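You operate a simulated robot arm through the tools that you are given. There is no shell and no other tool. Be economical: measure what you need, move in short steps, check, and stop when the job is done.

The job below is to be done with a simulated two-armed robot. You get a single attempt, and the scene is never put back.

JOB
Hold the tall bar steady and rub the burr off its top end.
Fine: rub the burrs off the three thin bricks too, leave them where they stand and put the rubbing block back. What is to be rubbed or washed off counts as gone when no trace of it is left.

Only the result counts: the job must be done as asked and must still hold three seconds after the hand-in. Knocking over, shifting, dropping, spilling or breaking anything else fails it.

ROBOT AND FRAMES
Two 7-joint arms with two-finger parallel grippers on one trunk, on a base that drives. Base frame: it is fixed to the floor where the robot stands at the start and does not move with it; the origin is under the middle of the robot, x ahead of it, y to its left, z up. Readings come in cm, degrees, newtons and seconds.
The left shoulder is at the start at [7, 16.3, 104.5], the right one opposite. With the tool pointing down near the work surface each hand reaches from about 38 to 88 cm from the robot's upright axis, wherever it stands, measured 20 degrees to its own side. Places, roughly: rubbing block (10x6x6 cm) [50, 10, 80]; tall bar (5x5x21 cm) [20, -30, 90]. Payload 3.43 kg a hand.
The tool frame of a hand sits at the grasp point between the pads (the TCP): z along the fingers, y along the line on which they close. The tips reach 3.4 cm beyond it. Largest opening 12.8 cm; finger width 2.4, thickness 1.2; the body of the gripper, 4.8 by 13 cm, starts 9.6 cm behind the TCP.
Orientation is that of the tool frame in the base frame, as [roll, pitch, yaw] about the fixed x, y, z axes, in that order (R = Rz(yaw) Ry(pitch) Rx(roll)). With the fingers straight down and closing along the base's y, the tool's x points along the base's -x, its y along +y and its z along -z.

CONTROLS
- The arms move only by the tool move_arm. It takes "left_targets", "right_targets" or both (then of equal length, played together; a hand with none holds still); each is a list of rows, each an object of numbers (a shift or turn left out is 0, a gripper value left out holds the last): "wx", "wy", "wz": the turn, a rotation vector about the base's x, y, z in units of 45 degrees (1.0 is 45 degrees); "tx", "ty", "tz": the shift along the base's x, y, z in units of 250 mm (1.0 is 250 mm); "fingers": the gripper command, from -1 (fully open) to 1 (shut), values between in proportion. In form: [{"wx": .., "wy": .., "wz": .., "tx": .., "ty": .., "tz": .., "fingers": ..}, ...]. A call has 1 to 8 rows; each row is the pose to reach, as a shift and turn from the pose commanded when the call began. A call with a number of a shift or a turn outside -1 to 1 is refused whole. A row lasts 0.2 s, in which the tool goes at most 5 cm and 8.6 degrees; a call with a longer step from one row to the next is refused whole, and so is a gripper value outside its range. A pose out of reach is approached as far as the arm can. The call stops where the force on the tool passes 40 N (or 10 N more than at its start, if that is more) or the arm is blocked; 0.2 s more then pass. Each finger travels about 15.3 cm/s and halts on what it meets, pressing with about 39 N; the grip force reading is that of the motor and also rises with nothing between the fingers. The clock runs only during rows and for 0.2 s after the last one: add rows that repeat a pose to give the fingers time. It gives the time, the measured TCP pose, the force on the tool (base axes), the opening and the grip force at its end, in the units of the frame above (readings bear some noise), with the torque about the TCP (base axes, N m) and any sound that the robot's microphone picked up.
- Cameras (640 x 400 px; columns grow to the right, rows downward): "scene" is now at [14.31, 0.95, 128.68]; the picture's right is [0.10, -0.99, 0.00], its down [-0.50, -0.05, -0.87] and it looks along [0.86, 0.09, -0.50] (base axes); focal length 214 px, centre (320, 200). "left" rides on the left gripper at [7.6, 1.1, -16] in its tool frame; the picture's right is [-0.15, 0.99, 0.00], its down [-0.88, -0.13, -0.46] and it looks along [-0.45, -0.07, 0.89] (tool axes); focal length 234 px, centre (320, 200). "right" rides on the right gripper at [7.6, -1.1, -16] in its tool frame; the picture's right is [0.15, 0.99, 0.00], its down [-0.88, 0.13, -0.46] and it looks along [-0.45, 0.07, 0.89] (tool axes); focal length 234 px, centre (320, 200). There is no depth. A picture from a camera that has moved, and an enlarged one, comes with that camera's place and axes in the base frame and with its lens. The place of the scene camera against the robot may be out by one fixed shift of up to 1.2 cm in any direction.
- get_image(camera): a new picture of that camera. It takes no simulated time.
- lift_body(by): slides the trunk up (or, below 0, down) by that many cm; the arms and the scene camera ride with it, the base frame stays. It gives what a move gives, with no picture.
- roll_base(legs): drives the robot by 1 to 6 legs, each [ahead, left, turn to the left] in cm, cm and degrees, along the robot's own axes; the way and the turn of a leg run together, so that a leg with both is an arc; at most 150 cm and 180 degrees a leg. The arms and the cameras ride along, it lands a little off, and it stops where it bumps. It gives what a move gives.
- pan_tilt(pan, tilt): turns the head with the scene camera to pan (to the left, within 86 degrees either way) and tilt (down, from -29 to 69), counted from straight ahead of the robot. It gives what a move gives.
- zoom(camera, box): a new picture of the part [left, top, right, bottom] of that camera's present view, enlarged. It takes no simulated time.
- sign_off(): hands the job in; it is judged then, once.

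Work in short steps. Places have to be worked out from the pictures, the camera data and where the tool is seen: move nearer, look again, correct. Check each grasp and each placing, and mend what went wrong. You have 120 turns and 108 pictures in all, those below and enlarged ones among them. Open the grippers and draw the arms clear of the work before you hand the job in, unless the task says otherwise; then end with one line.

The tools are called after "Request:" as a command line: name --argument value ..., lists and objects as JSON in quotes. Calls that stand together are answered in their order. move_arm: Moves the arms, as the interface text tells. Its arguments: {"type":"object","properties":{"left_targets":{"type":"array","items":{"type":"object","properties":{"wx":{"type":"number"},"wy":{"type":"number"},"wz":{"type":"number"},"tx":{"type":"number"},"ty":{"type":"number"},"tz":{"type":"number"},"fingers":{"type":"number"}}}},"right_targets":{"type":"array","items":{"type":"object","properties":{"wx":{"type":"number"},"wy":{"type":"number"},"wz":{"type":"number"},"tx":{"type":"number"},"ty":{"type":"number"},"tz":{"type":"number"},"fingers":{"type":"number"}}}}},"required":[]} The other tools are called the same way: lift_body (by) slides the trunk up or down; roll_base (legs) drives the base; pan_tilt (pan, tilt) turns the head that bears the scene camera; get_image (camera) takes a picture; zoom (camera, box) takes an enlarged picture of a part of a camera's view; sign_off () hands the job in.

At the start:

```text
clock: 0.0
left_tcp_pos: [44.19, 27.56, 132.66]
left_orientation: [-180.0, 0.0, 180.0]
left_wrist_force: [-0.2, 0.9, -0.1]
left_moment: [-0.02, -0.04, -0.01]
left_gripper_width: 12.82
left_grasp_force: 0.1
right_tcp_pos: [43.19, -9.04, 131.29]
right_orientation: [-179.9, 0.0, -179.9]
right_wrist_force: [-0.2, -1.0, 0.0]
right_moment: [0.0, -0.02, -0.01]
right_gripper_width: 12.81
right_grasp_force: 0.1
trunk travel left (down, up): [-52.5, 41.5]
robot x, y, heading: [-0.04, -0.0, -0.1]
head pan, tilt: [5.7, 30.0]
```

scene: 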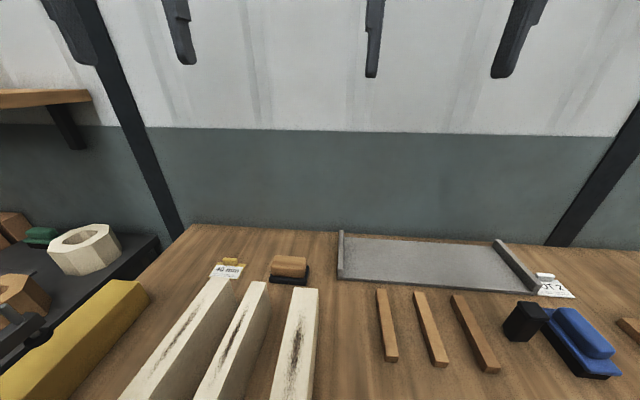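
right: 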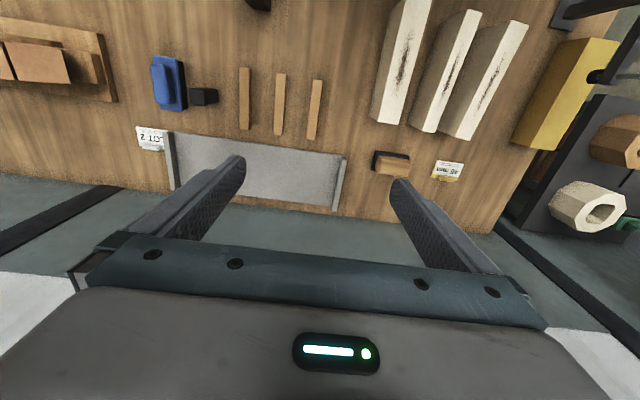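
left: 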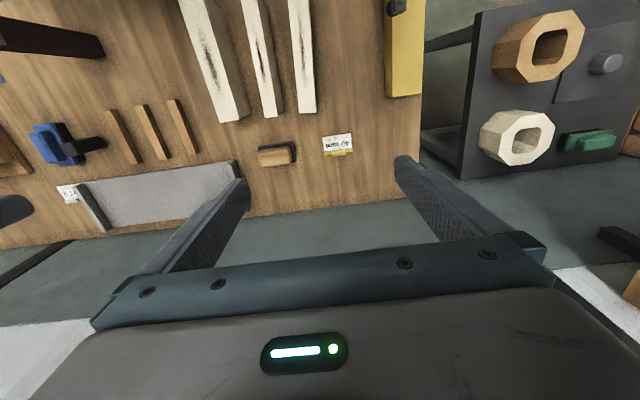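

I'll look over the scene first: the head towards the right, where the tall bar should be.

Request:
pan_tilt --pan -50 --tilt 45

Request:
get_image --camera "scene"

Request:
pan_tilt --pan 0 --tilt 60

Request:
get_image --camera "scene"

```text
clock: 1.2
left_tcp_pos: [44.22, 27.52, 132.71]
left_orientation: [-180.0, 0.0, -179.9]
left_wrist_force: [0.4, -0.2, 0.1]
left_moment: [-0.03, 0.0, 0.01]
left_gripper_width: 12.81
left_grasp_force: 0.2
right_tcp_pos: [43.15, -9.17, 131.13]
right_orientation: [-180.0, 0.0, -180.0]
right_wrist_force: [0.6, 0.0, 0.3]
right_moment: [-0.01, 0.0, -0.01]
right_gripper_width: 12.8
right_grasp_force: 0.1
trunk travel left (down, up): [-52.5, 41.5]
robot x, y, heading: [-0.35, 0.18, -0.0]
head pan, tilt: [-50.0, 45.0]
```

```text
104 pictures are left
camera scene: at [10.55, -6.17, 126.42], right [-0.77, -0.64, 0.0], down [-0.46, 0.54, -0.71], along [0.45, -0.54, -0.71], focal length 214 px, centre (320, 200)
```

scene: 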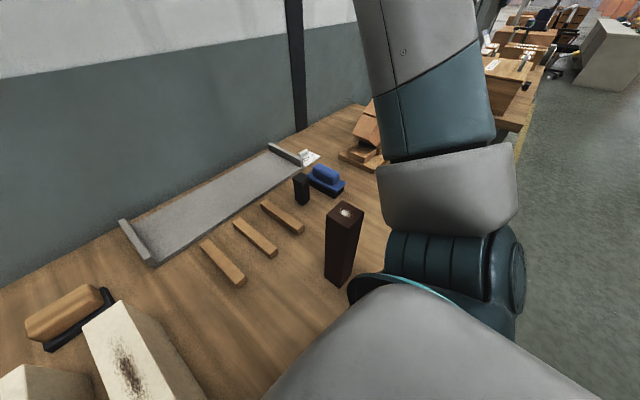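

```text
clock: 2.4
left_tcp_pos: [44.19, 27.6, 132.76]
left_orientation: [180.0, 0.0, 179.9]
left_wrist_force: [-0.6, 0.5, 0.6]
left_moment: [0.04, 0.04, -0.01]
left_gripper_width: 12.79
left_grasp_force: 0.0
right_tcp_pos: [43.21, -9.04, 131.28]
right_orientation: [-179.9, -0.1, -180.0]
right_wrist_force: [-1.3, 0.2, 0.8]
right_moment: [-0.01, -0.03, -0.01]
right_gripper_width: 12.8
right_grasp_force: 0.2
trunk travel left (down, up): [-52.5, 41.5]
robot x, y, heading: [0.13, 0.14, 0.1]
head pan, tilt: [0.0, 60.0]
```

```text
103 pictures are left
camera scene: at [11.98, 0.05, 124.47], right [0.0, -1.0, 0.0], down [-0.87, 0.0, -0.5], along [0.5, 0.0, -0.87], focal length 214 px, centre (320, 200)
```

scene: 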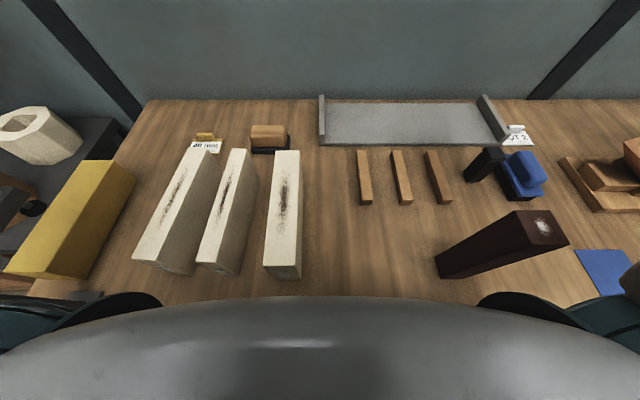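

The dark bar with the pale burr stands at the right; the white bricks with dark marks are left of centre. I'll enlarge both and the rubbing block.

Request:
zoom --camera "scene" --box '[120, 100, 340, 300]'

Request:
zoom --camera "scene" --box '[420, 110, 640, 310]'

```text
2.00 times, centred on (230, 200) of scene
camera zoom: at [11.98, 0.05, 124.47], right [0.0, -1.0, 0.0], down [-0.87, 0.0, -0.5], along [0.5, 0.0, -0.87], focal length 429 px, centre (500, 200)
```

zoom: 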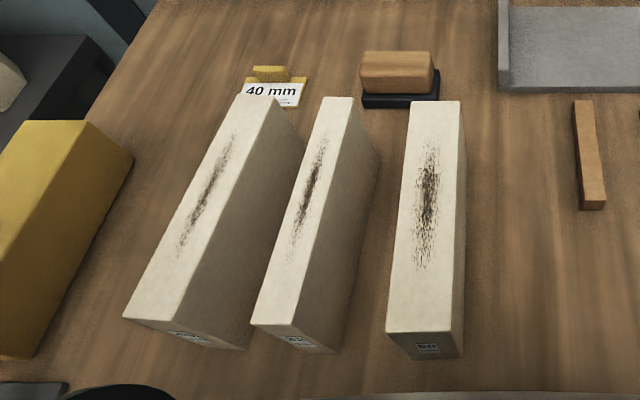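

```text
2.00 times, centred on (530, 210) of scene
camera zoom: at [11.98, 0.05, 124.47], right [0.0, -1.0, 0.0], down [-0.87, 0.0, -0.5], along [0.5, 0.0, -0.87], focal length 429 px, centre (-100, 180)
```

zoom: 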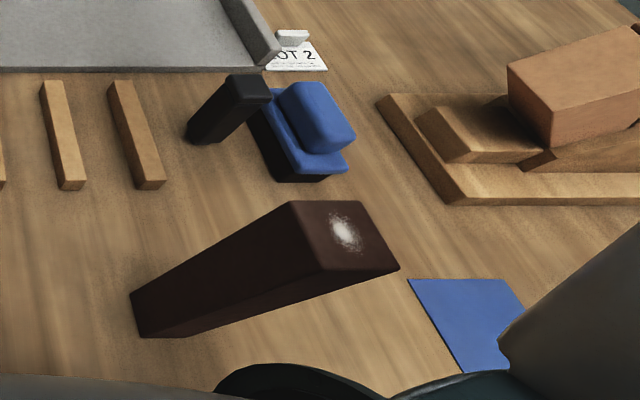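

Marks sit along the tops of the three white bricks (about 5×23×12, x 19–42), the bar is near (22,-26), its top at z≈101, and the rubbing block is near (53,14). I back off 20 cm so that everything comes within easy reach.

Request:
roll_base --legs '[[-20, 0, 0]]'

Request:
pan_tilt --pan 8 --tilt 45

Request:
get_image --camera "scene"

Request:
get_image --camera "left"

```text
clock: 4.0
left_tcp_pos: [24.13, 27.41, 132.66]
left_orientation: [-180.0, 0.0, 179.9]
left_wrist_force: [-0.5, 0.1, 0.1]
left_moment: [0.02, -0.01, 0.0]
left_gripper_width: 12.77
left_grasp_force: 0.1
right_tcp_pos: [22.97, -9.14, 131.27]
right_orientation: [-180.0, 0.0, 179.8]
right_wrist_force: [-0.5, -0.5, 0.1]
right_moment: [-0.02, -0.04, -0.01]
right_gripper_width: 12.8
right_grasp_force: 0.0
trunk travel left (down, up): [-52.5, 41.5]
robot x, y, heading: [-19.92, 0.5, -0.1]
head pan, tilt: [0.0, 60.0]
```

```text
clock: 4.8
left_tcp_pos: [24.23, 27.58, 132.79]
left_orientation: [-180.0, 0.0, 179.9]
left_wrist_force: [0.5, 0.1, -0.9]
left_moment: [0.02, 0.01, 0.02]
left_gripper_width: 12.77
left_grasp_force: 0.1
right_tcp_pos: [23.05, -9.24, 131.25]
right_orientation: [179.9, 0.0, 179.8]
right_wrist_force: [0.0, 0.0, 0.0]
right_moment: [0.01, -0.02, 0.0]
right_gripper_width: 12.79
right_grasp_force: 0.1
trunk travel left (down, up): [-52.5, 41.5]
robot x, y, heading: [-20.04, -0.05, -0.1]
head pan, tilt: [8.0, 45.0]
```

```text
100 pictures are left
camera scene: at [-6.79, 1.17, 126.41], right [0.14, -0.99, 0.0], down [-0.7, -0.1, -0.71], along [0.7, 0.1, -0.71], focal length 214 px, centre (320, 200)
```

scene: 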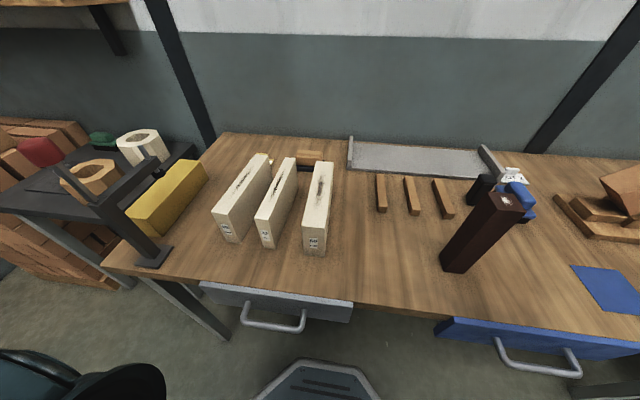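

```text
99 pictures are left
camera left: at [16.73, 28.67, 148.51], right [0.15, 0.99, 0.0], down [0.88, -0.13, 0.46], along [0.45, -0.07, -0.89], focal length 234 px, centre (320, 200)
```

left: 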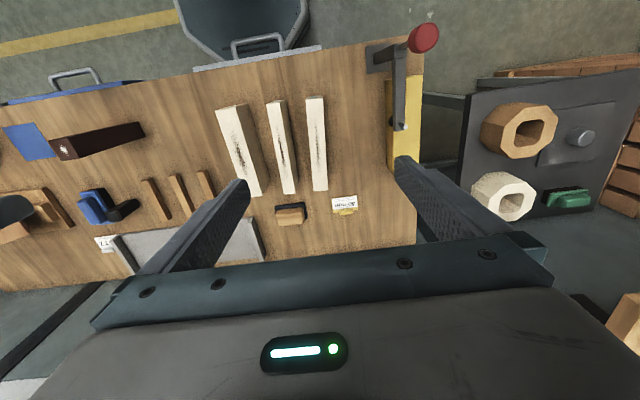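

The left wrist view also puts the block near (52.9, 13.4). I bring the left hand over it in two halves, turning it 90° so the fingers close across the block's short side.

Request:
move_arm --left_targets '[{"tx": 0.096, "ty": -0.047, "tz": -0.067, "wz": -0.167}, {"tx": 0.191, "ty": -0.094, "tz": -0.133, "wz": -0.333}, {"tx": 0.287, "ty": -0.141, "tz": -0.2, "wz": -0.5}, {"tx": 0.383, "ty": -0.188, "tz": -0.267, "wz": -0.667}, {"tx": 0.478, "ty": -0.235, "tz": -0.333, "wz": -0.833}, {"tx": 0.574, "ty": -0.282, "tz": -0.4, "wz": -1.0}]'

Request:
move_arm --left_targets '[{"tx": 0.096, "ty": -0.047, "tz": -0.067, "wz": -0.167}, {"tx": 0.191, "ty": -0.094, "tz": -0.133, "wz": -0.333}, {"tx": 0.287, "ty": -0.141, "tz": -0.2, "wz": -0.5}, {"tx": 0.383, "ty": -0.188, "tz": -0.267, "wz": -0.667}, {"tx": 0.478, "ty": -0.235, "tz": -0.333, "wz": -0.833}, {"tx": 0.574, "ty": -0.282, "tz": -0.4, "wz": -1.0}]'

Request:
get_image --camera "left"

Request:
get_image --camera "scene"

```text
clock: 6.2
left_tcp_pos: [37.73, 19.67, 121.66]
left_orientation: [-179.9, 0.1, 134.9]
left_wrist_force: [0.9, -0.1, -0.8]
left_moment: [-0.02, 0.03, -0.02]
left_gripper_width: 12.81
left_grasp_force: 0.2
left hand out of reach, approached as far as the arm can: row 6
right_tcp_pos: [23.21, -9.1, 131.22]
right_orientation: [-179.9, -0.1, 179.8]
right_wrist_force: [0.6, 0.4, 0.4]
right_moment: [-0.01, 0.05, -0.02]
right_gripper_width: 12.81
right_grasp_force: 0.0
trunk travel left (down, up): [-52.5, 41.5]
robot x, y, heading: [-20.21, 0.23, -0.2]
head pan, tilt: [8.0, 45.0]
```

```text
clock: 7.6
left_tcp_pos: [27.24, 4.72, 105.97]
left_orientation: [179.6, 0.3, 91.5]
left_wrist_force: [-0.8, 0.0, -0.3]
left_moment: [0.01, -0.02, 0.0]
left_gripper_width: 12.79
left_grasp_force: 0.1
left hand out of reach, approached as far as the arm can: row 1, 2, 3, 4, 5, 6
right_tcp_pos: [22.95, -9.27, 131.29]
right_orientation: [-180.0, 0.0, 179.8]
right_wrist_force: [-0.3, 0.3, 0.3]
right_moment: [-0.01, 0.0, -0.01]
right_gripper_width: 12.83
right_grasp_force: 0.0
trunk travel left (down, up): [-52.5, 41.5]
robot x, y, heading: [-19.93, 0.39, -0.1]
head pan, tilt: [8.0, 45.0]
```

```text
98 pictures are left
camera left: at [28.24, 12.43, 121.68], right [0.99, -0.12, 0.01], down [-0.11, -0.88, 0.46], along [-0.05, -0.46, -0.89], focal length 234 px, centre (320, 200)
```

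left: 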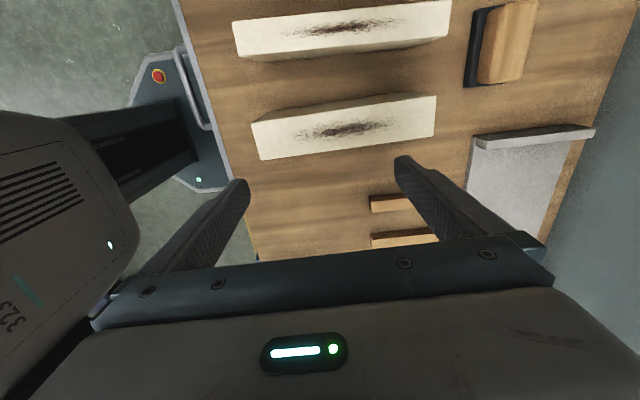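

```text
97 pictures are left
camera scene: at [-6.75, 1.11, 126.42], right [0.14, -0.99, 0.0], down [-0.7, -0.1, -0.71], along [0.7, 0.1, -0.71], focal length 214 px, centre (320, 200)
```

scene: 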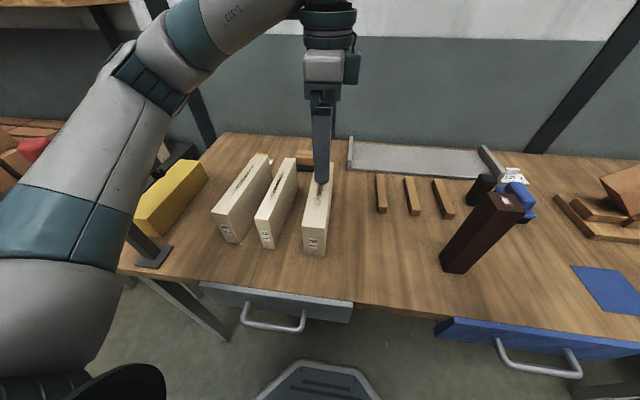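

That yaw is out of the left wrist's range, and the hand hung back over the bricks at a safe height. I turn it back while lifting and see where it goes.

Request:
move_arm --left_targets '[{"tz": 0.08, "wz": 0.167}, {"tz": 0.16, "wz": 0.333}, {"tz": 0.24, "wz": 0.5}, {"tz": 0.32, "wz": 0.667}, {"tz": 0.4, "wz": 0.833}, {"tz": 0.4, "wz": 1.0}]'

```text
clock: 9.0
left_tcp_pos: [27.34, 4.99, 115.67]
left_orientation: [179.9, 0.1, 135.0]
left_wrist_force: [0.5, -0.1, 1.0]
left_moment: [0.0, 0.03, 0.01]
left_gripper_width: 12.78
left_grasp_force: 0.1
right_tcp_pos: [23.04, -9.34, 131.26]
right_orientation: [180.0, -0.1, 179.9]
right_wrist_force: [-0.2, 1.3, 0.2]
right_moment: [0.03, 0.04, -0.02]
right_gripper_width: 12.78
right_grasp_force: 0.0
trunk travel left (down, up): [-52.5, 41.5]
robot x, y, heading: [-20.48, 0.36, -0.3]
head pan, tilt: [8.0, 45.0]
```

The commanded pose follows the reached one. I turn the hand to the plain down pose and move towards the block.

Request:
move_arm --left_targets '[{"tx": 0.12, "ty": 0.05, "wz": 0.167}, {"tx": 0.24, "ty": 0.1, "wz": 0.333}, {"tx": 0.36, "ty": 0.15, "wz": 0.5}, {"tx": 0.48, "ty": 0.2, "wz": 0.667}, {"tx": 0.6, "ty": 0.25, "wz": 0.833}, {"tx": 0.72, "ty": 0.3, "wz": 1.0}, {"tx": 0.86, "ty": 0.33, "wz": 1.0}, {"tx": 1.0, "ty": 0.34, "wz": 1.0}]'

Request:
get_image --camera "left"

```text
clock: 10.8
left_tcp_pos: [52.45, 13.37, 115.65]
left_orientation: [180.0, -0.1, 179.8]
left_wrist_force: [0.4, -0.2, -0.3]
left_moment: [-0.01, 0.01, 0.03]
left_gripper_width: 12.79
left_grasp_force: 0.2
right_tcp_pos: [23.04, -9.34, 131.17]
right_orientation: [179.9, -0.1, 179.8]
right_wrist_force: [0.0, 0.2, 0.0]
right_moment: [0.03, 0.02, 0.02]
right_gripper_width: 12.81
right_grasp_force: 0.0
trunk travel left (down, up): [-52.5, 41.5]
robot x, y, heading: [-20.53, 0.08, 0.0]
head pan, tilt: [8.0, 45.0]
```

```text
96 pictures are left
camera left: at [44.99, 14.5, 131.47], right [0.15, 0.99, 0.0], down [0.88, -0.13, 0.45], along [0.45, -0.07, -0.89], focal length 234 px, centre (320, 200)
```

left: 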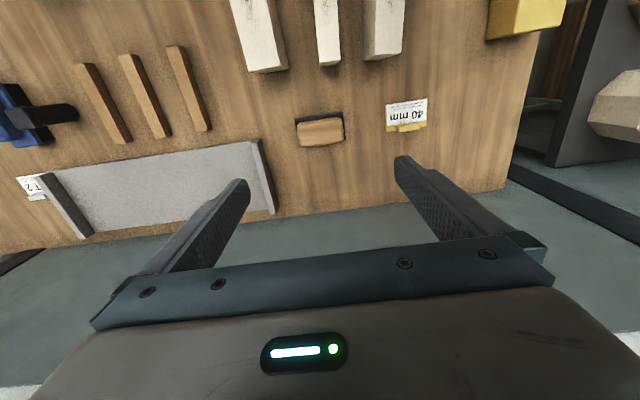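

The block is centred near (53.6, 13.1), its wooden part about 9 cm long along y, so it fits between the open fingers without a turn. I come down to z≈96 and check.

Request:
move_arm --left_targets '[{"tx": 0.046, "ty": -0.011, "tz": -0.16}, {"tx": 0.046, "ty": -0.011, "tz": -0.32}, {"tx": 0.046, "ty": -0.011, "tz": -0.48}, {"tx": 0.046, "ty": -0.011, "tz": -0.64}, {"tx": 0.046, "ty": -0.011, "tz": -0.8}]'

Request:
get_image --camera "left"

Request:
zoom --camera "scene" --box '[230, 90, 390, 190]'

```text
clock: 12.0
left_tcp_pos: [53.42, 13.24, 95.43]
left_orientation: [-179.9, 0.0, 179.8]
left_wrist_force: [0.0, 0.7, 0.6]
left_moment: [0.0, -0.01, 0.01]
left_gripper_width: 12.8
left_grasp_force: 0.1
right_tcp_pos: [23.06, -9.1, 131.26]
right_orientation: [179.9, 0.0, 179.8]
right_wrist_force: [-0.4, 0.7, 0.1]
right_moment: [-0.03, -0.02, 0.0]
right_gripper_width: 12.77
right_grasp_force: 0.0
trunk travel left (down, up): [-52.5, 41.5]
robot x, y, heading: [-20.27, -0.27, -0.2]
head pan, tilt: [8.0, 45.0]
```

```text
95 pictures are left
camera left: at [46.07, 14.5, 111.33], right [0.15, 0.99, 0.0], down [0.88, -0.13, 0.46], along [0.45, -0.07, -0.89], focal length 234 px, centre (320, 200)
```

left: 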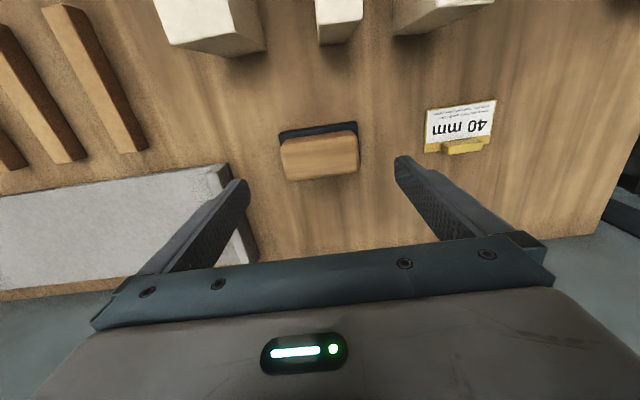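

```text
4.00 times, centred on (310, 140) of scene
camera zoom: at [-6.71, 1.23, 126.42], right [0.14, -0.99, 0.0], down [-0.7, -0.1, -0.71], along [0.7, 0.1, -0.71], focal length 858 px, centre (360, 440)
```

zoom: 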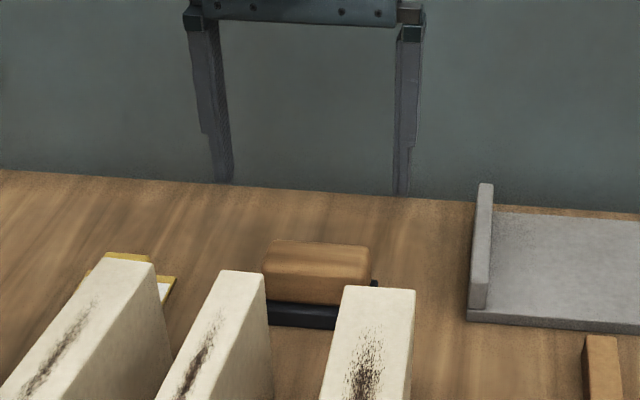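

The fingers straddle the block, which is centred at y≈13.25. I lower to TCP z≈86.3, with the tips just above the black pad.

Request:
move_arm --left_targets '[{"tz": -0.12, "tx": 0.006}, {"tz": -0.24, "tx": 0.006}, {"tz": -0.32, "tx": 0.006}, {"tz": -0.366, "tx": 0.006}]'

Request:
zoom --camera "scene" --box '[230, 90, 390, 190]'

```text
clock: 13.0
left_tcp_pos: [53.51, 13.41, 86.31]
left_orientation: [180.0, 0.0, 179.9]
left_wrist_force: [-1.1, -0.3, -0.3]
left_moment: [0.01, 0.0, 0.01]
left_gripper_width: 12.82
left_grasp_force: 0.1
right_tcp_pos: [23.12, -9.12, 131.19]
right_orientation: [179.9, 0.1, 179.8]
right_wrist_force: [0.0, -0.6, 0.4]
right_moment: [0.0, -0.01, -0.01]
right_gripper_width: 12.79
right_grasp_force: 0.1
trunk travel left (down, up): [-52.5, 41.5]
robot x, y, heading: [-20.3, 0.04, -0.2]
head pan, tilt: [8.0, 45.0]
```

```text
4.00 times, centred on (310, 140) of scene
camera zoom: at [-6.74, 1.19, 126.41], right [0.14, -0.99, 0.0], down [-0.7, -0.1, -0.71], along [0.7, 0.1, -0.71], focal length 858 px, centre (360, 440)
```

zoom: 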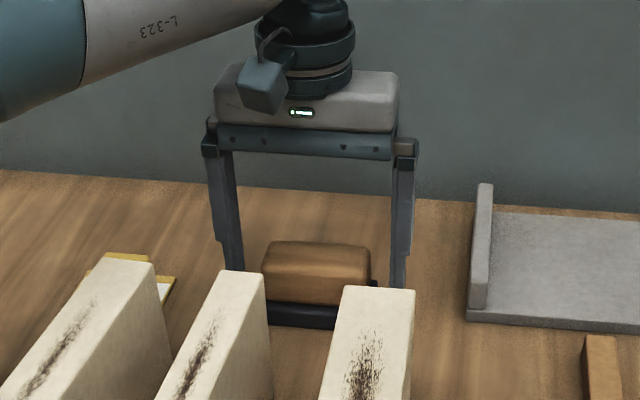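

The fingers stand on both ends of the wood. I close them.

Request:
move_arm --left_targets '[{"fingers": 0.3}, {"fingers": 0.6}, {"fingers": 1.0}, {"fingers": 1.0}]'

Request:
zoom --camera "scene" --box '[230, 90, 390, 190]'

```text
clock: 14.0
left_tcp_pos: [53.52, 13.29, 86.38]
left_orientation: [179.9, 0.0, 179.9]
left_wrist_force: [-1.0, 0.1, 0.7]
left_moment: [-0.09, -0.01, -0.03]
left_gripper_width: 8.95
left_grasp_force: 39.6
right_tcp_pos: [22.99, -9.21, 131.27]
right_orientation: [180.0, 0.0, 179.7]
right_wrist_force: [0.1, 1.3, 0.0]
right_moment: [-0.02, 0.02, 0.03]
right_gripper_width: 12.8
right_grasp_force: 0.0
trunk travel left (down, up): [-52.5, 41.5]
robot x, y, heading: [-19.98, -0.23, -0.1]
head pan, tilt: [8.0, 45.0]
```

```text
4.00 times, centred on (310, 140) of scene
camera zoom: at [-6.77, 1.17, 126.41], right [0.14, -0.99, 0.0], down [-0.7, -0.1, -0.71], along [0.7, 0.1, -0.71], focal length 858 px, centre (360, 440)
```

zoom: 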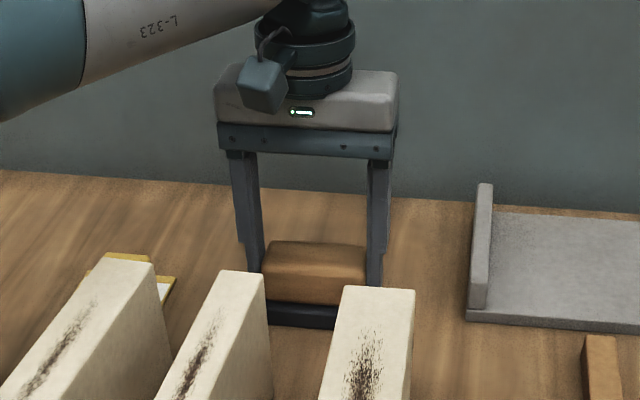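

Grip is firm at 8.95 cm; the rest pose is TCP (53.5, 13.3, 86.35). I lift the block and check it.

Request:
move_arm --left_targets '[{"tz": 0.06}, {"tz": 0.2}, {"tz": 0.38}, {"tz": 0.56}, {"tz": 0.74}, {"tz": 0.9}]'

Request:
get_image --camera "left"

Request:
get_image --camera "scene"

```text
clock: 15.4
left_tcp_pos: [53.53, 13.26, 109.02]
left_orientation: [179.9, -0.1, 179.9]
left_wrist_force: [0.6, -0.3, 0.4]
left_moment: [0.01, 0.0, 0.0]
left_gripper_width: 0.0
left_grasp_force: 33.5
right_tcp_pos: [22.95, -9.25, 131.17]
right_orientation: [180.0, 0.0, 179.7]
right_wrist_force: [0.1, -0.8, 0.6]
right_moment: [0.01, -0.03, 0.01]
right_gripper_width: 12.78
right_grasp_force: 0.0
trunk travel left (down, up): [-52.5, 41.5]
robot x, y, heading: [-19.85, 0.2, -0.3]
head pan, tilt: [8.0, 45.0]
```

```text
91 pictures are left
camera left: at [46.15, 14.45, 124.69], right [0.15, 0.99, 0.0], down [0.88, -0.13, 0.46], along [0.45, -0.07, -0.89], focal length 234 px, centre (320, 200)
```

left: 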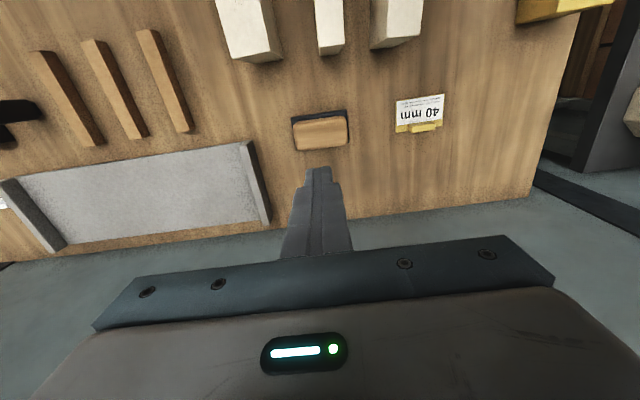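

```text
90 pictures are left
camera scene: at [-6.87, 1.09, 126.42], right [0.14, -0.99, 0.0], down [-0.7, -0.1, -0.71], along [0.7, 0.1, -0.71], focal length 214 px, centre (320, 200)
```

scene: 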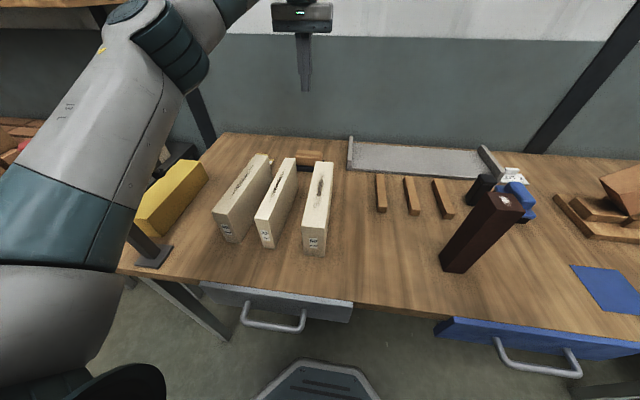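

The fingers slid off the block; it seems to be still in place. I'd rather grip across its long faces, so I try the other wrist turn here up high, opening the fingers.

Request:
move_arm --left_targets '[{"wz": 0.167, "fingers": 0.0}, {"wz": 0.333, "fingers": -1}, {"wz": 0.5}, {"wz": 0.667}, {"wz": 0.833}, {"wz": 1.0}]'

Request:
move_arm --left_targets '[{"wz": 0.167}, {"wz": 0.333}, {"wz": 0.5}, {"wz": 0.667}, {"wz": 0.833}, {"wz": 1.0}]'

Request:
get_image --camera "left"

```text
clock: 16.8
left_tcp_pos: [53.5, 13.32, 108.89]
left_orientation: [180.0, 0.0, -135.0]
left_wrist_force: [-0.6, -0.3, 0.1]
left_moment: [0.02, -0.03, 0.02]
left_gripper_width: 12.79
left_grasp_force: 0.1
right_tcp_pos: [22.98, -9.18, 131.28]
right_orientation: [180.0, 0.0, 179.9]
right_wrist_force: [0.5, 0.4, 0.4]
right_moment: [0.0, 0.02, 0.0]
right_gripper_width: 12.8
right_grasp_force: 0.1
trunk travel left (down, up): [-52.5, 41.5]
robot x, y, heading: [-20.41, 0.02, -0.5]
head pan, tilt: [8.0, 45.0]
```

```text
clock: 18.2
left_tcp_pos: [53.63, 13.33, 108.79]
left_orientation: [179.9, 0.0, -89.9]
left_wrist_force: [0.3, 0.3, -0.3]
left_moment: [-0.03, 0.01, 0.0]
left_gripper_width: 12.79
left_grasp_force: 0.2
right_tcp_pos: [22.99, -9.12, 131.18]
right_orientation: [180.0, 0.1, 179.8]
right_wrist_force: [-0.1, 0.0, 0.1]
right_moment: [0.0, 0.0, 0.01]
right_gripper_width: 12.79
right_grasp_force: 0.1
trunk travel left (down, up): [-52.5, 41.5]
robot x, y, heading: [-19.95, 0.04, -0.1]
head pan, tilt: [8.0, 45.0]
```

```text
89 pictures are left
camera left: at [52.58, 5.79, 124.66], right [-0.99, 0.15, 0.0], down [0.13, 0.88, 0.46], along [0.07, 0.45, -0.89], focal length 234 px, centre (320, 200)
```

left: 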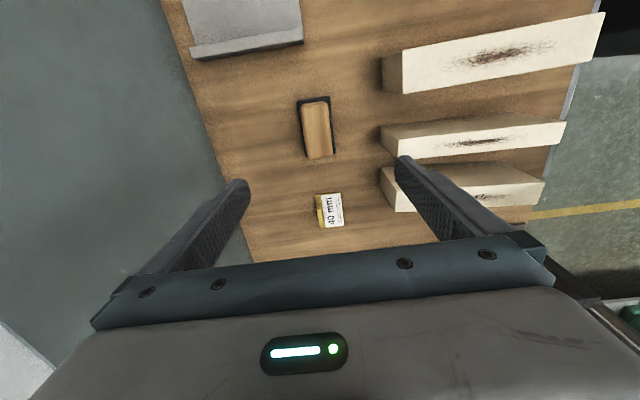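

This turn is reachable. The wood measures about 4.1 cm across x (centre ≈54.05, y≈13). I come down over it to z≈88.

Request:
move_arm --left_targets '[{"tx": 0.02, "ty": -0.012, "tz": -0.16}, {"tx": 0.02, "ty": -0.012, "tz": -0.32}, {"tx": 0.02, "ty": -0.012, "tz": -0.48}, {"tx": 0.02, "ty": -0.012, "tz": -0.64}, {"tx": 0.02, "ty": -0.012, "tz": -0.76}, {"tx": 0.02, "ty": -0.012, "tz": -0.832}]'

Request:
get_image --camera "left"

Request:
zoom --camera "scene" --box '[230, 90, 390, 190]'

```text
clock: 19.6
left_tcp_pos: [54.02, 13.07, 87.87]
left_orientation: [179.8, 0.0, -90.3]
left_wrist_force: [-0.4, 0.4, 0.2]
left_moment: [0.0, 0.01, 0.0]
left_gripper_width: 12.81
left_grasp_force: 0.0
right_tcp_pos: [23.05, -9.2, 131.22]
right_orientation: [-180.0, 0.1, 179.8]
right_wrist_force: [0.3, 0.1, 0.3]
right_moment: [0.01, -0.01, 0.0]
right_gripper_width: 12.8
right_grasp_force: 0.1
trunk travel left (down, up): [-52.5, 41.5]
robot x, y, heading: [-20.54, 0.43, -0.4]
head pan, tilt: [8.0, 45.0]
```

```text
88 pictures are left
camera left: at [53.05, 5.46, 103.74], right [-0.99, 0.15, 0.0], down [0.13, 0.88, 0.46], along [0.07, 0.45, -0.89], focal length 234 px, centre (320, 200)
```

left: 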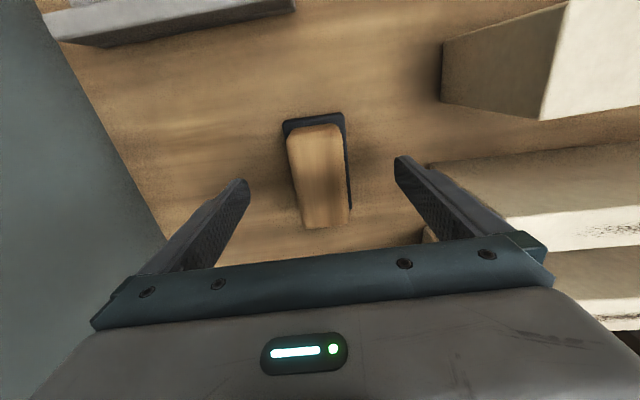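

```text
4.00 times, centred on (310, 140) of scene
camera zoom: at [-6.73, 1.19, 126.41], right [0.14, -0.99, 0.0], down [-0.7, -0.1, -0.71], along [0.7, 0.1, -0.71], focal length 858 px, centre (360, 440)
```

zoom: 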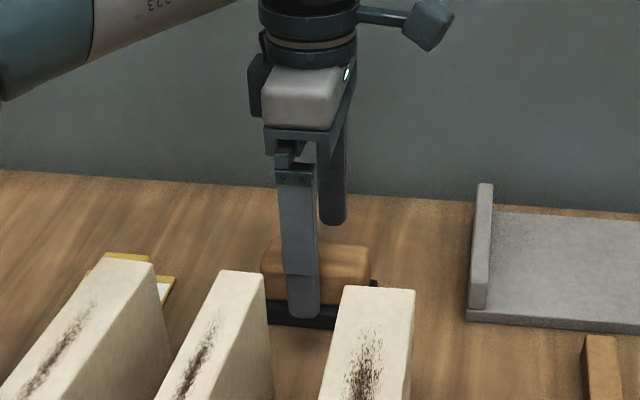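

The wood is centred at (54.1, 13.0), right under the TCP. I go down another 2 cm and watch the force.

Request:
move_arm --left_targets '[{"tz": -0.04}, {"tz": -0.07}, {"tz": -0.09}]'

Request:
zoom --camera "scene" --box '[270, 130, 350, 180]'

```text
clock: 20.4
left_tcp_pos: [53.95, 12.98, 85.67]
left_orientation: [180.0, 0.0, -90.1]
left_wrist_force: [0.1, -0.1, 0.0]
left_moment: [-0.05, 0.04, 0.01]
left_gripper_width: 12.8
left_grasp_force: 0.1
right_tcp_pos: [23.09, -9.01, 131.14]
right_orientation: [180.0, 0.1, 179.7]
right_wrist_force: [0.1, -0.3, -0.8]
right_moment: [0.02, -0.01, 0.0]
right_gripper_width: 12.81
right_grasp_force: 0.0
trunk travel left (down, up): [-52.5, 41.5]
robot x, y, heading: [-20.43, -0.23, -0.0]
head pan, tilt: [8.0, 45.0]
```

```text
8.00 times, centred on (310, 155) of scene
camera zoom: at [-6.76, 1.17, 126.42], right [0.14, -0.99, 0.0], down [-0.7, -0.1, -0.71], along [0.7, 0.1, -0.71], focal length 1716 px, centre (400, 560)
```

zoom: 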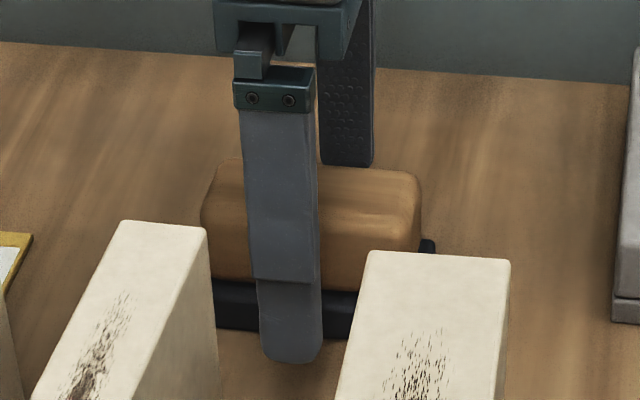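

Tips are just above pad height with no contact. I close, then lift a touch to test.

Request:
move_arm --left_targets '[{"fingers": 0.0}, {"fingers": 0.4}, {"fingers": 0.7}, {"fingers": 1.0}, {"fingers": 1.0}]'

Request:
move_arm --left_targets '[{"tz": 0.03}, {"tz": 0.06}, {"tz": 0.1}]'

Request:
zoom --camera "scene" --box '[270, 110, 350, 160]'

```text
clock: 21.6
left_tcp_pos: [53.99, 13.0, 85.65]
left_orientation: [-179.9, 0.1, -90.1]
left_wrist_force: [0.7, 0.5, 0.7]
left_moment: [0.02, 0.06, -0.07]
left_gripper_width: 4.57
left_grasp_force: 39.2
right_tcp_pos: [22.88, -9.2, 131.35]
right_orientation: [179.9, 0.0, 179.8]
right_wrist_force: [-0.5, 0.3, -0.1]
right_moment: [0.02, -0.01, 0.0]
right_gripper_width: 12.81
right_grasp_force: 0.1
trunk travel left (down, up): [-52.5, 41.5]
robot x, y, heading: [-20.26, -0.16, -0.2]
head pan, tilt: [8.0, 45.0]
```

```text
clock: 22.4
left_tcp_pos: [54.04, 12.93, 88.24]
left_orientation: [180.0, 0.0, -90.2]
left_wrist_force: [0.2, 0.5, -2.7]
left_moment: [-0.02, 0.01, 0.0]
left_gripper_width: 4.55
left_grasp_force: 38.7
right_tcp_pos: [23.08, -9.24, 131.21]
right_orientation: [-180.0, 0.0, 179.9]
right_wrist_force: [1.1, -0.3, -0.3]
right_moment: [0.02, -0.01, 0.0]
right_gripper_width: 12.78
right_grasp_force: 0.0
trunk travel left (down, up): [-52.5, 41.5]
robot x, y, heading: [-20.05, 0.14, -0.3]
head pan, tilt: [8.0, 45.0]
```

```text
8.00 times, centred on (310, 135) of scene
camera zoom: at [-6.76, 1.16, 126.41], right [0.14, -0.99, 0.0], down [-0.7, -0.1, -0.71], along [0.7, 0.1, -0.71], focal length 1716 px, centre (400, 720)
```

zoom: 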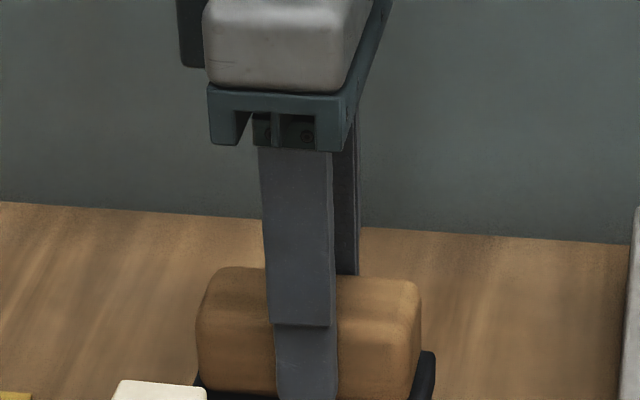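

The block is held well (2.7 N weight). Rest pose to return to: TCP (54.0, 13.0, 85.65), yaw -90. I lift high while turning the hand back to yaw 180, so the block's length runs along the bricks.

Request:
move_arm --left_targets '[{"tz": 0.16}, {"tz": 0.32, "wz": -0.167}, {"tz": 0.48, "wz": -0.333}, {"tz": 0.64, "wz": -0.5}, {"tz": 0.8, "wz": -0.667}, {"tz": 0.88, "wz": -0.833}, {"tz": 0.88, "wz": -1.0}]'

Request:
move_arm --left_targets '[{"tx": -0.153, "ty": -0.045, "wz": -0.167}, {"tx": -0.307, "ty": -0.09, "wz": -0.333}, {"tx": -0.46, "ty": -0.135, "wz": -0.5}, {"tx": -0.613, "ty": -0.18, "wz": -0.667}, {"tx": -0.767, "ty": -0.225, "wz": -0.833}, {"tx": -0.9, "ty": -0.28, "wz": -1.0}]'

Request:
get_image --camera "left"

Request:
get_image --camera "scene"

Request:
get_image --camera "right"

```text
clock: 24.0
left_tcp_pos: [54.24, 13.1, 110.17]
left_orientation: [179.9, -0.2, -135.3]
left_wrist_force: [0.1, 0.7, -3.3]
left_moment: [0.01, 0.03, -0.04]
left_gripper_width: 4.56
left_grasp_force: 38.9
right_tcp_pos: [23.09, -9.16, 131.13]
right_orientation: [180.0, -0.1, 179.8]
right_wrist_force: [-0.1, 0.2, -0.2]
right_moment: [-0.04, -0.02, 0.02]
right_gripper_width: 12.79
right_grasp_force: 0.1
trunk travel left (down, up): [-52.5, 41.5]
robot x, y, heading: [-20.08, 0.16, -0.4]
head pan, tilt: [8.0, 45.0]
```

```text
clock: 25.4
left_tcp_pos: [31.51, 5.8, 110.42]
left_orientation: [-179.9, -0.1, 179.8]
left_wrist_force: [-0.7, -0.5, -2.5]
left_moment: [0.01, 0.02, -0.01]
left_gripper_width: 4.55
left_grasp_force: 38.9
right_tcp_pos: [23.07, -9.18, 131.22]
right_orientation: [-180.0, 0.0, 179.8]
right_wrist_force: [0.1, 1.1, -1.1]
right_moment: [0.0, 0.0, 0.01]
right_gripper_width: 12.82
right_grasp_force: 0.0
trunk travel left (down, up): [-52.5, 41.5]
robot x, y, heading: [-20.13, -0.19, -0.2]
head pan, tilt: [8.0, 45.0]
```

```text
84 pictures are left
camera left: at [24.0, 6.99, 126.2], right [0.15, 0.99, 0.0], down [0.88, -0.13, 0.46], along [0.45, -0.07, -0.89], focal length 234 px, centre (320, 200)
```

left: 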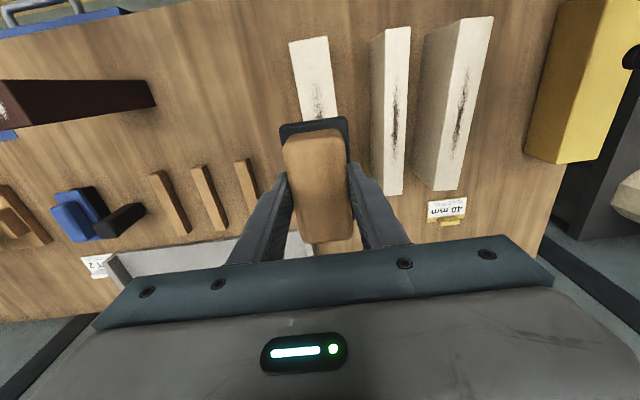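

```text
83 pictures are left
camera scene: at [-6.8, 1.11, 126.42], right [0.14, -0.99, 0.0], down [-0.7, -0.1, -0.71], along [0.7, 0.1, -0.71], focal length 214 px, centre (320, 200)
```

scene: 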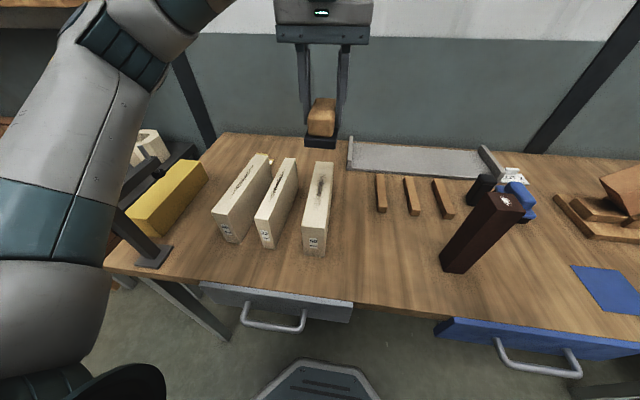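

```text
82 pictures are left
camera right: at [15.45, -10.35, 147.15], right [-0.14, 0.99, 0.0], down [0.88, 0.13, 0.46], along [0.45, 0.07, -0.89], focal length 234 px, centre (320, 200)
```

right: 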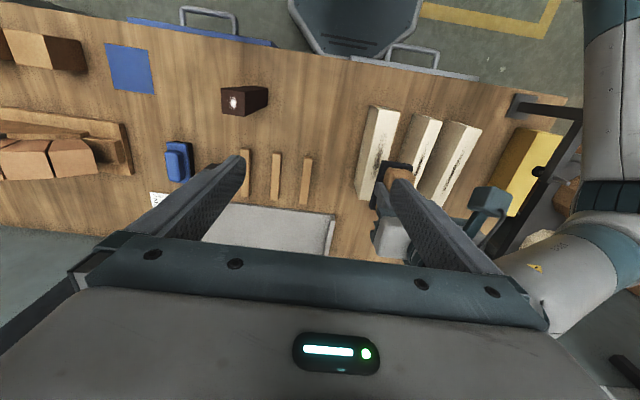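

Right brick: x 19.4–42.3, y centre ≈6.1, top z≈92, its mark spanning x≈24–37.5. I lower the block over it to just short of contact.

Request:
move_arm --left_targets '[{"ty": 0.012, "tz": -0.16}, {"ty": 0.012, "tz": -0.32}, {"ty": 0.012, "tz": -0.42}, {"ty": 0.012, "tz": -0.456}]'

Request:
zoom --camera "scene" --box '[200, 110, 400, 260]'

```text
clock: 26.4
left_tcp_pos: [31.37, 6.3, 98.9]
left_orientation: [180.0, 0.0, 179.9]
left_wrist_force: [-0.4, -0.1, -2.0]
left_moment: [0.01, 0.01, -0.04]
left_gripper_width: 4.54
left_grasp_force: 39.2
right_tcp_pos: [23.09, -9.15, 131.28]
right_orientation: [180.0, 0.0, 179.6]
right_wrist_force: [-0.6, -0.1, -0.2]
right_moment: [-0.02, 0.0, -0.02]
right_gripper_width: 12.78
right_grasp_force: 0.0
trunk travel left (down, up): [-52.5, 41.5]
robot x, y, heading: [-19.86, 0.21, 0.0]
head pan, tilt: [8.0, 45.0]
```

```text
2.67 times, centred on (300, 185) of scene
camera zoom: at [-6.74, 1.17, 126.41], right [0.14, -0.99, 0.0], down [-0.7, -0.1, -0.71], along [0.7, 0.1, -0.71], focal length 572 px, centre (373, 240)
```

zoom: 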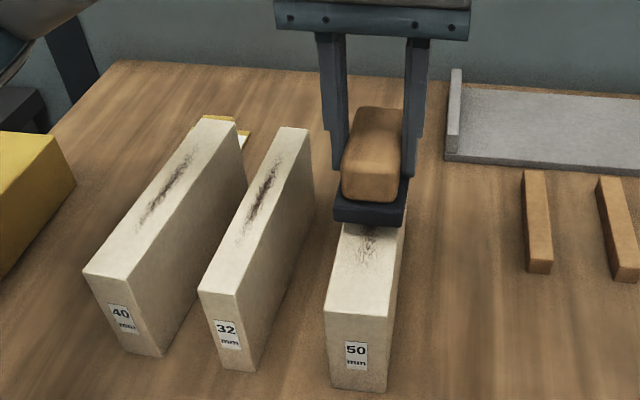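

The block is well aligned above the 50 mm brick. I ease down in small steps and read the force.

Request:
move_arm --left_targets '[{"tz": -0.016}, {"tz": -0.032}, {"tz": -0.044}]'

```text
clock: 27.2
left_tcp_pos: [31.73, 6.35, 97.8]
left_orientation: [-180.0, 0.0, 179.8]
left_wrist_force: [-0.5, 0.3, -3.4]
left_moment: [0.0, 0.0, -0.01]
left_gripper_width: 4.54
left_grasp_force: 38.8
right_tcp_pos: [23.04, -9.28, 131.19]
right_orientation: [179.9, 0.0, 179.8]
right_wrist_force: [-0.3, -0.1, -0.7]
right_moment: [0.03, -0.01, 0.01]
right_gripper_width: 12.8
right_grasp_force: 0.1
trunk travel left (down, up): [-52.5, 41.5]
robot x, y, heading: [-20.0, 0.13, -0.2]
head pan, tilt: [8.0, 45.0]
```

No contact yet at 97.8; a further 0.4 cm.

Request:
move_arm --left_targets '[{"tz": -0.006}, {"tz": -0.012}, {"tz": -0.018}]'

```text
clock: 28.0
left_tcp_pos: [31.52, 6.3, 97.47]
left_orientation: [-179.9, 0.1, 180.0]
left_wrist_force: [-0.1, -0.3, -2.3]
left_moment: [0.03, 0.0, 0.0]
left_gripper_width: 4.53
left_grasp_force: 38.8
right_tcp_pos: [23.11, -9.22, 131.21]
right_orientation: [-180.0, -0.1, 179.8]
right_wrist_force: [-0.3, 0.5, 0.0]
right_moment: [0.0, -0.01, -0.02]
right_gripper_width: 12.81
right_grasp_force: 0.0
trunk travel left (down, up): [-52.5, 41.5]
robot x, y, heading: [-20.32, 0.17, -0.2]
head pan, tilt: [8.0, 45.0]
```

Still only the weight; on down in 0.15 cm steps.

Request:
move_arm --left_targets '[{"tz": -0.006}, {"tz": -0.012}, {"tz": -0.018}, {"tz": -0.024}]'

Request:
zoom --camera "scene" --box '[270, 140, 370, 205]'

```text
clock: 29.0
left_tcp_pos: [31.44, 6.42, 97.04]
left_orientation: [-180.0, 0.3, 179.9]
left_wrist_force: [4.0, 1.7, 29.8]
left_moment: [0.42, 0.7, -0.03]
left_gripper_width: 4.54
left_grasp_force: 38.4
right_tcp_pos: [22.76, -9.16, 131.51]
right_orientation: [-180.0, 0.1, 179.8]
right_wrist_force: [0.8, 0.0, 0.2]
right_moment: [-0.02, 0.01, -0.01]
right_gripper_width: 12.8
right_grasp_force: 0.0
trunk travel left (down, up): [-52.5, 41.5]
robot x, y, heading: [-19.91, -0.09, -0.1]
head pan, tilt: [8.0, 45.0]
```

```text
6.15 times, centred on (320, 172) of scene
camera zoom: at [-6.93, 1.17, 126.49], right [0.14, -0.99, 0.0], down [-0.7, -0.1, -0.71], along [0.7, 0.1, -0.71], focal length 1320 px, centre (320, 369)
```

zoom: 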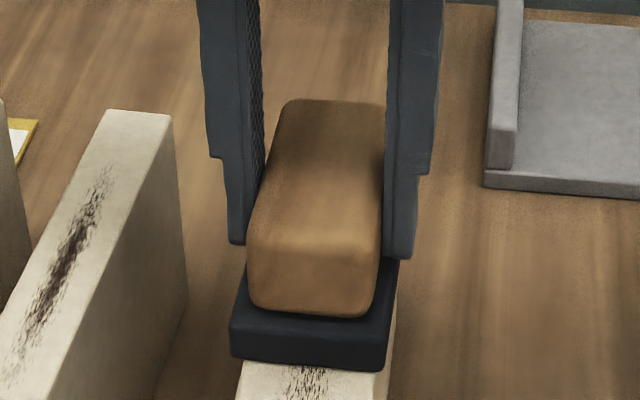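

Contact at about z=97.2 with 30 N. I ease off 0.15 cm and rub one stroke each way along x, ±5 cm.

Request:
move_arm --left_targets '[{"tz": 0.006}, {"tx": -0.1, "tz": 0.006}, {"tx": -0.2, "tz": 0.006}, {"tx": -0.1, "tz": 0.006}, {"tx": 0.0, "tz": 0.006}, {"tx": 0.1, "tz": 0.006}, {"tx": 0.2, "tz": 0.006}, {"tx": 0.1, "tz": 0.006}]'

Request:
zoom --camera "scene" --box '[200, 110, 400, 260]'

```text
clock: 30.8
left_tcp_pos: [34.29, 6.09, 96.98]
left_orientation: [179.9, 0.2, -179.9]
left_wrist_force: [15.1, 0.3, 27.7]
left_moment: [0.07, 0.74, 0.04]
left_gripper_width: 4.57
left_grasp_force: 38.9
right_tcp_pos: [22.89, -9.27, 131.34]
right_orientation: [180.0, 0.1, 179.9]
right_wrist_force: [-0.3, 0.2, -0.5]
right_moment: [0.02, -0.01, 0.0]
right_gripper_width: 12.8
right_grasp_force: 0.1
trunk travel left (down, up): [-52.5, 41.5]
robot x, y, heading: [-20.11, 0.19, -0.1]
head pan, tilt: [8.0, 45.0]
```

```text
2.67 times, centred on (300, 185) of scene
camera zoom: at [-6.87, 1.15, 126.45], right [0.14, -0.99, 0.0], down [-0.7, -0.1, -0.71], along [0.7, 0.1, -0.71], focal length 572 px, centre (373, 240)
```

zoom: 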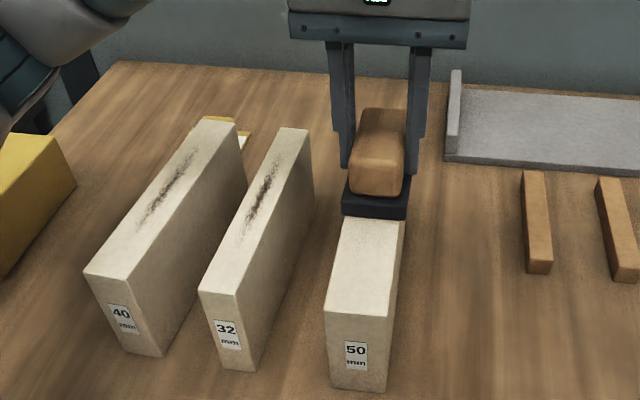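

It works: the near part is clean and the brick hasn't moved. A second, slightly lighter pass over the full length, then lift off.

Request:
move_arm --left_targets '[{"tx": 0.1, "tz": 0.003}, {"tx": 0.13, "tz": 0.003}, {"tx": 0.03, "tz": 0.003}, {"tx": -0.1, "tz": 0.003}, {"tx": -0.22, "tz": 0.003}, {"tx": -0.32, "tz": 0.003}, {"tx": -0.32, "tz": 0.08}, {"tx": -0.32, "tz": 0.25}]'

Request:
move_arm --left_targets '[{"tz": 0.1, "ty": 0.15}, {"tz": 0.16, "ty": 0.3, "tx": 0.1}, {"tz": 0.16, "ty": 0.44, "tx": 0.19}]'

Request:
zoom --camera "scene" --box '[200, 110, 400, 260]'

Request:
get_image --camera "left"

```text
clock: 32.6
left_tcp_pos: [25.89, 6.09, 103.15]
left_orientation: [180.0, 0.0, 179.7]
left_wrist_force: [0.2, 0.2, -2.6]
left_moment: [0.02, -0.05, -0.02]
left_gripper_width: 4.55
left_grasp_force: 39.4
right_tcp_pos: [22.88, -9.22, 131.37]
right_orientation: [-180.0, 0.2, 179.8]
right_wrist_force: [-1.1, 0.0, 0.0]
right_moment: [0.01, -0.07, 0.02]
right_gripper_width: 12.83
right_grasp_force: 0.1
trunk travel left (down, up): [-52.5, 41.5]
robot x, y, heading: [-20.32, 0.09, -0.2]
head pan, tilt: [8.0, 45.0]
```

```text
clock: 33.4
left_tcp_pos: [29.88, 15.9, 108.35]
left_orientation: [179.1, 0.9, 179.7]
left_wrist_force: [-0.4, -0.1, -3.0]
left_moment: [-0.02, -0.02, 0.03]
left_gripper_width: 4.54
left_grasp_force: 39.2
right_tcp_pos: [21.86, -10.88, 131.85]
right_orientation: [179.3, 0.5, 179.9]
right_wrist_force: [-1.0, 0.1, 0.4]
right_moment: [-0.05, -0.04, 0.01]
right_gripper_width: 12.81
right_grasp_force: 0.0
trunk travel left (down, up): [-52.5, 41.5]
robot x, y, heading: [-20.41, -0.34, -0.2]
head pan, tilt: [8.0, 45.0]
```

```text
2.67 times, centred on (300, 185) of scene
camera zoom: at [-7.82, -0.5, 126.83], right [0.14, -0.99, -0.01], down [-0.69, -0.09, -0.71], along [0.71, 0.11, -0.7], focal length 572 px, centre (373, 240)
```

zoom: 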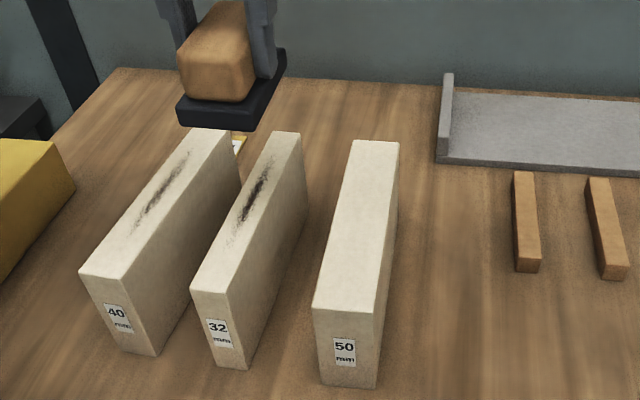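

```text
77 pictures are left
camera left: at [22.22, 16.82, 124.13], right [0.15, 0.99, 0.02], down [0.87, -0.14, 0.47], along [0.46, -0.06, -0.88], focal length 234 px, centre (320, 200)
```

left: 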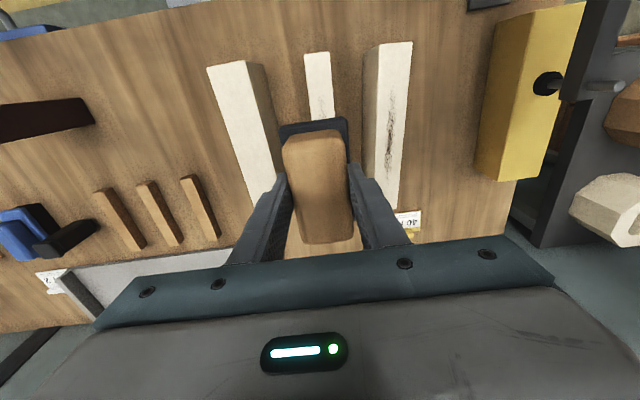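

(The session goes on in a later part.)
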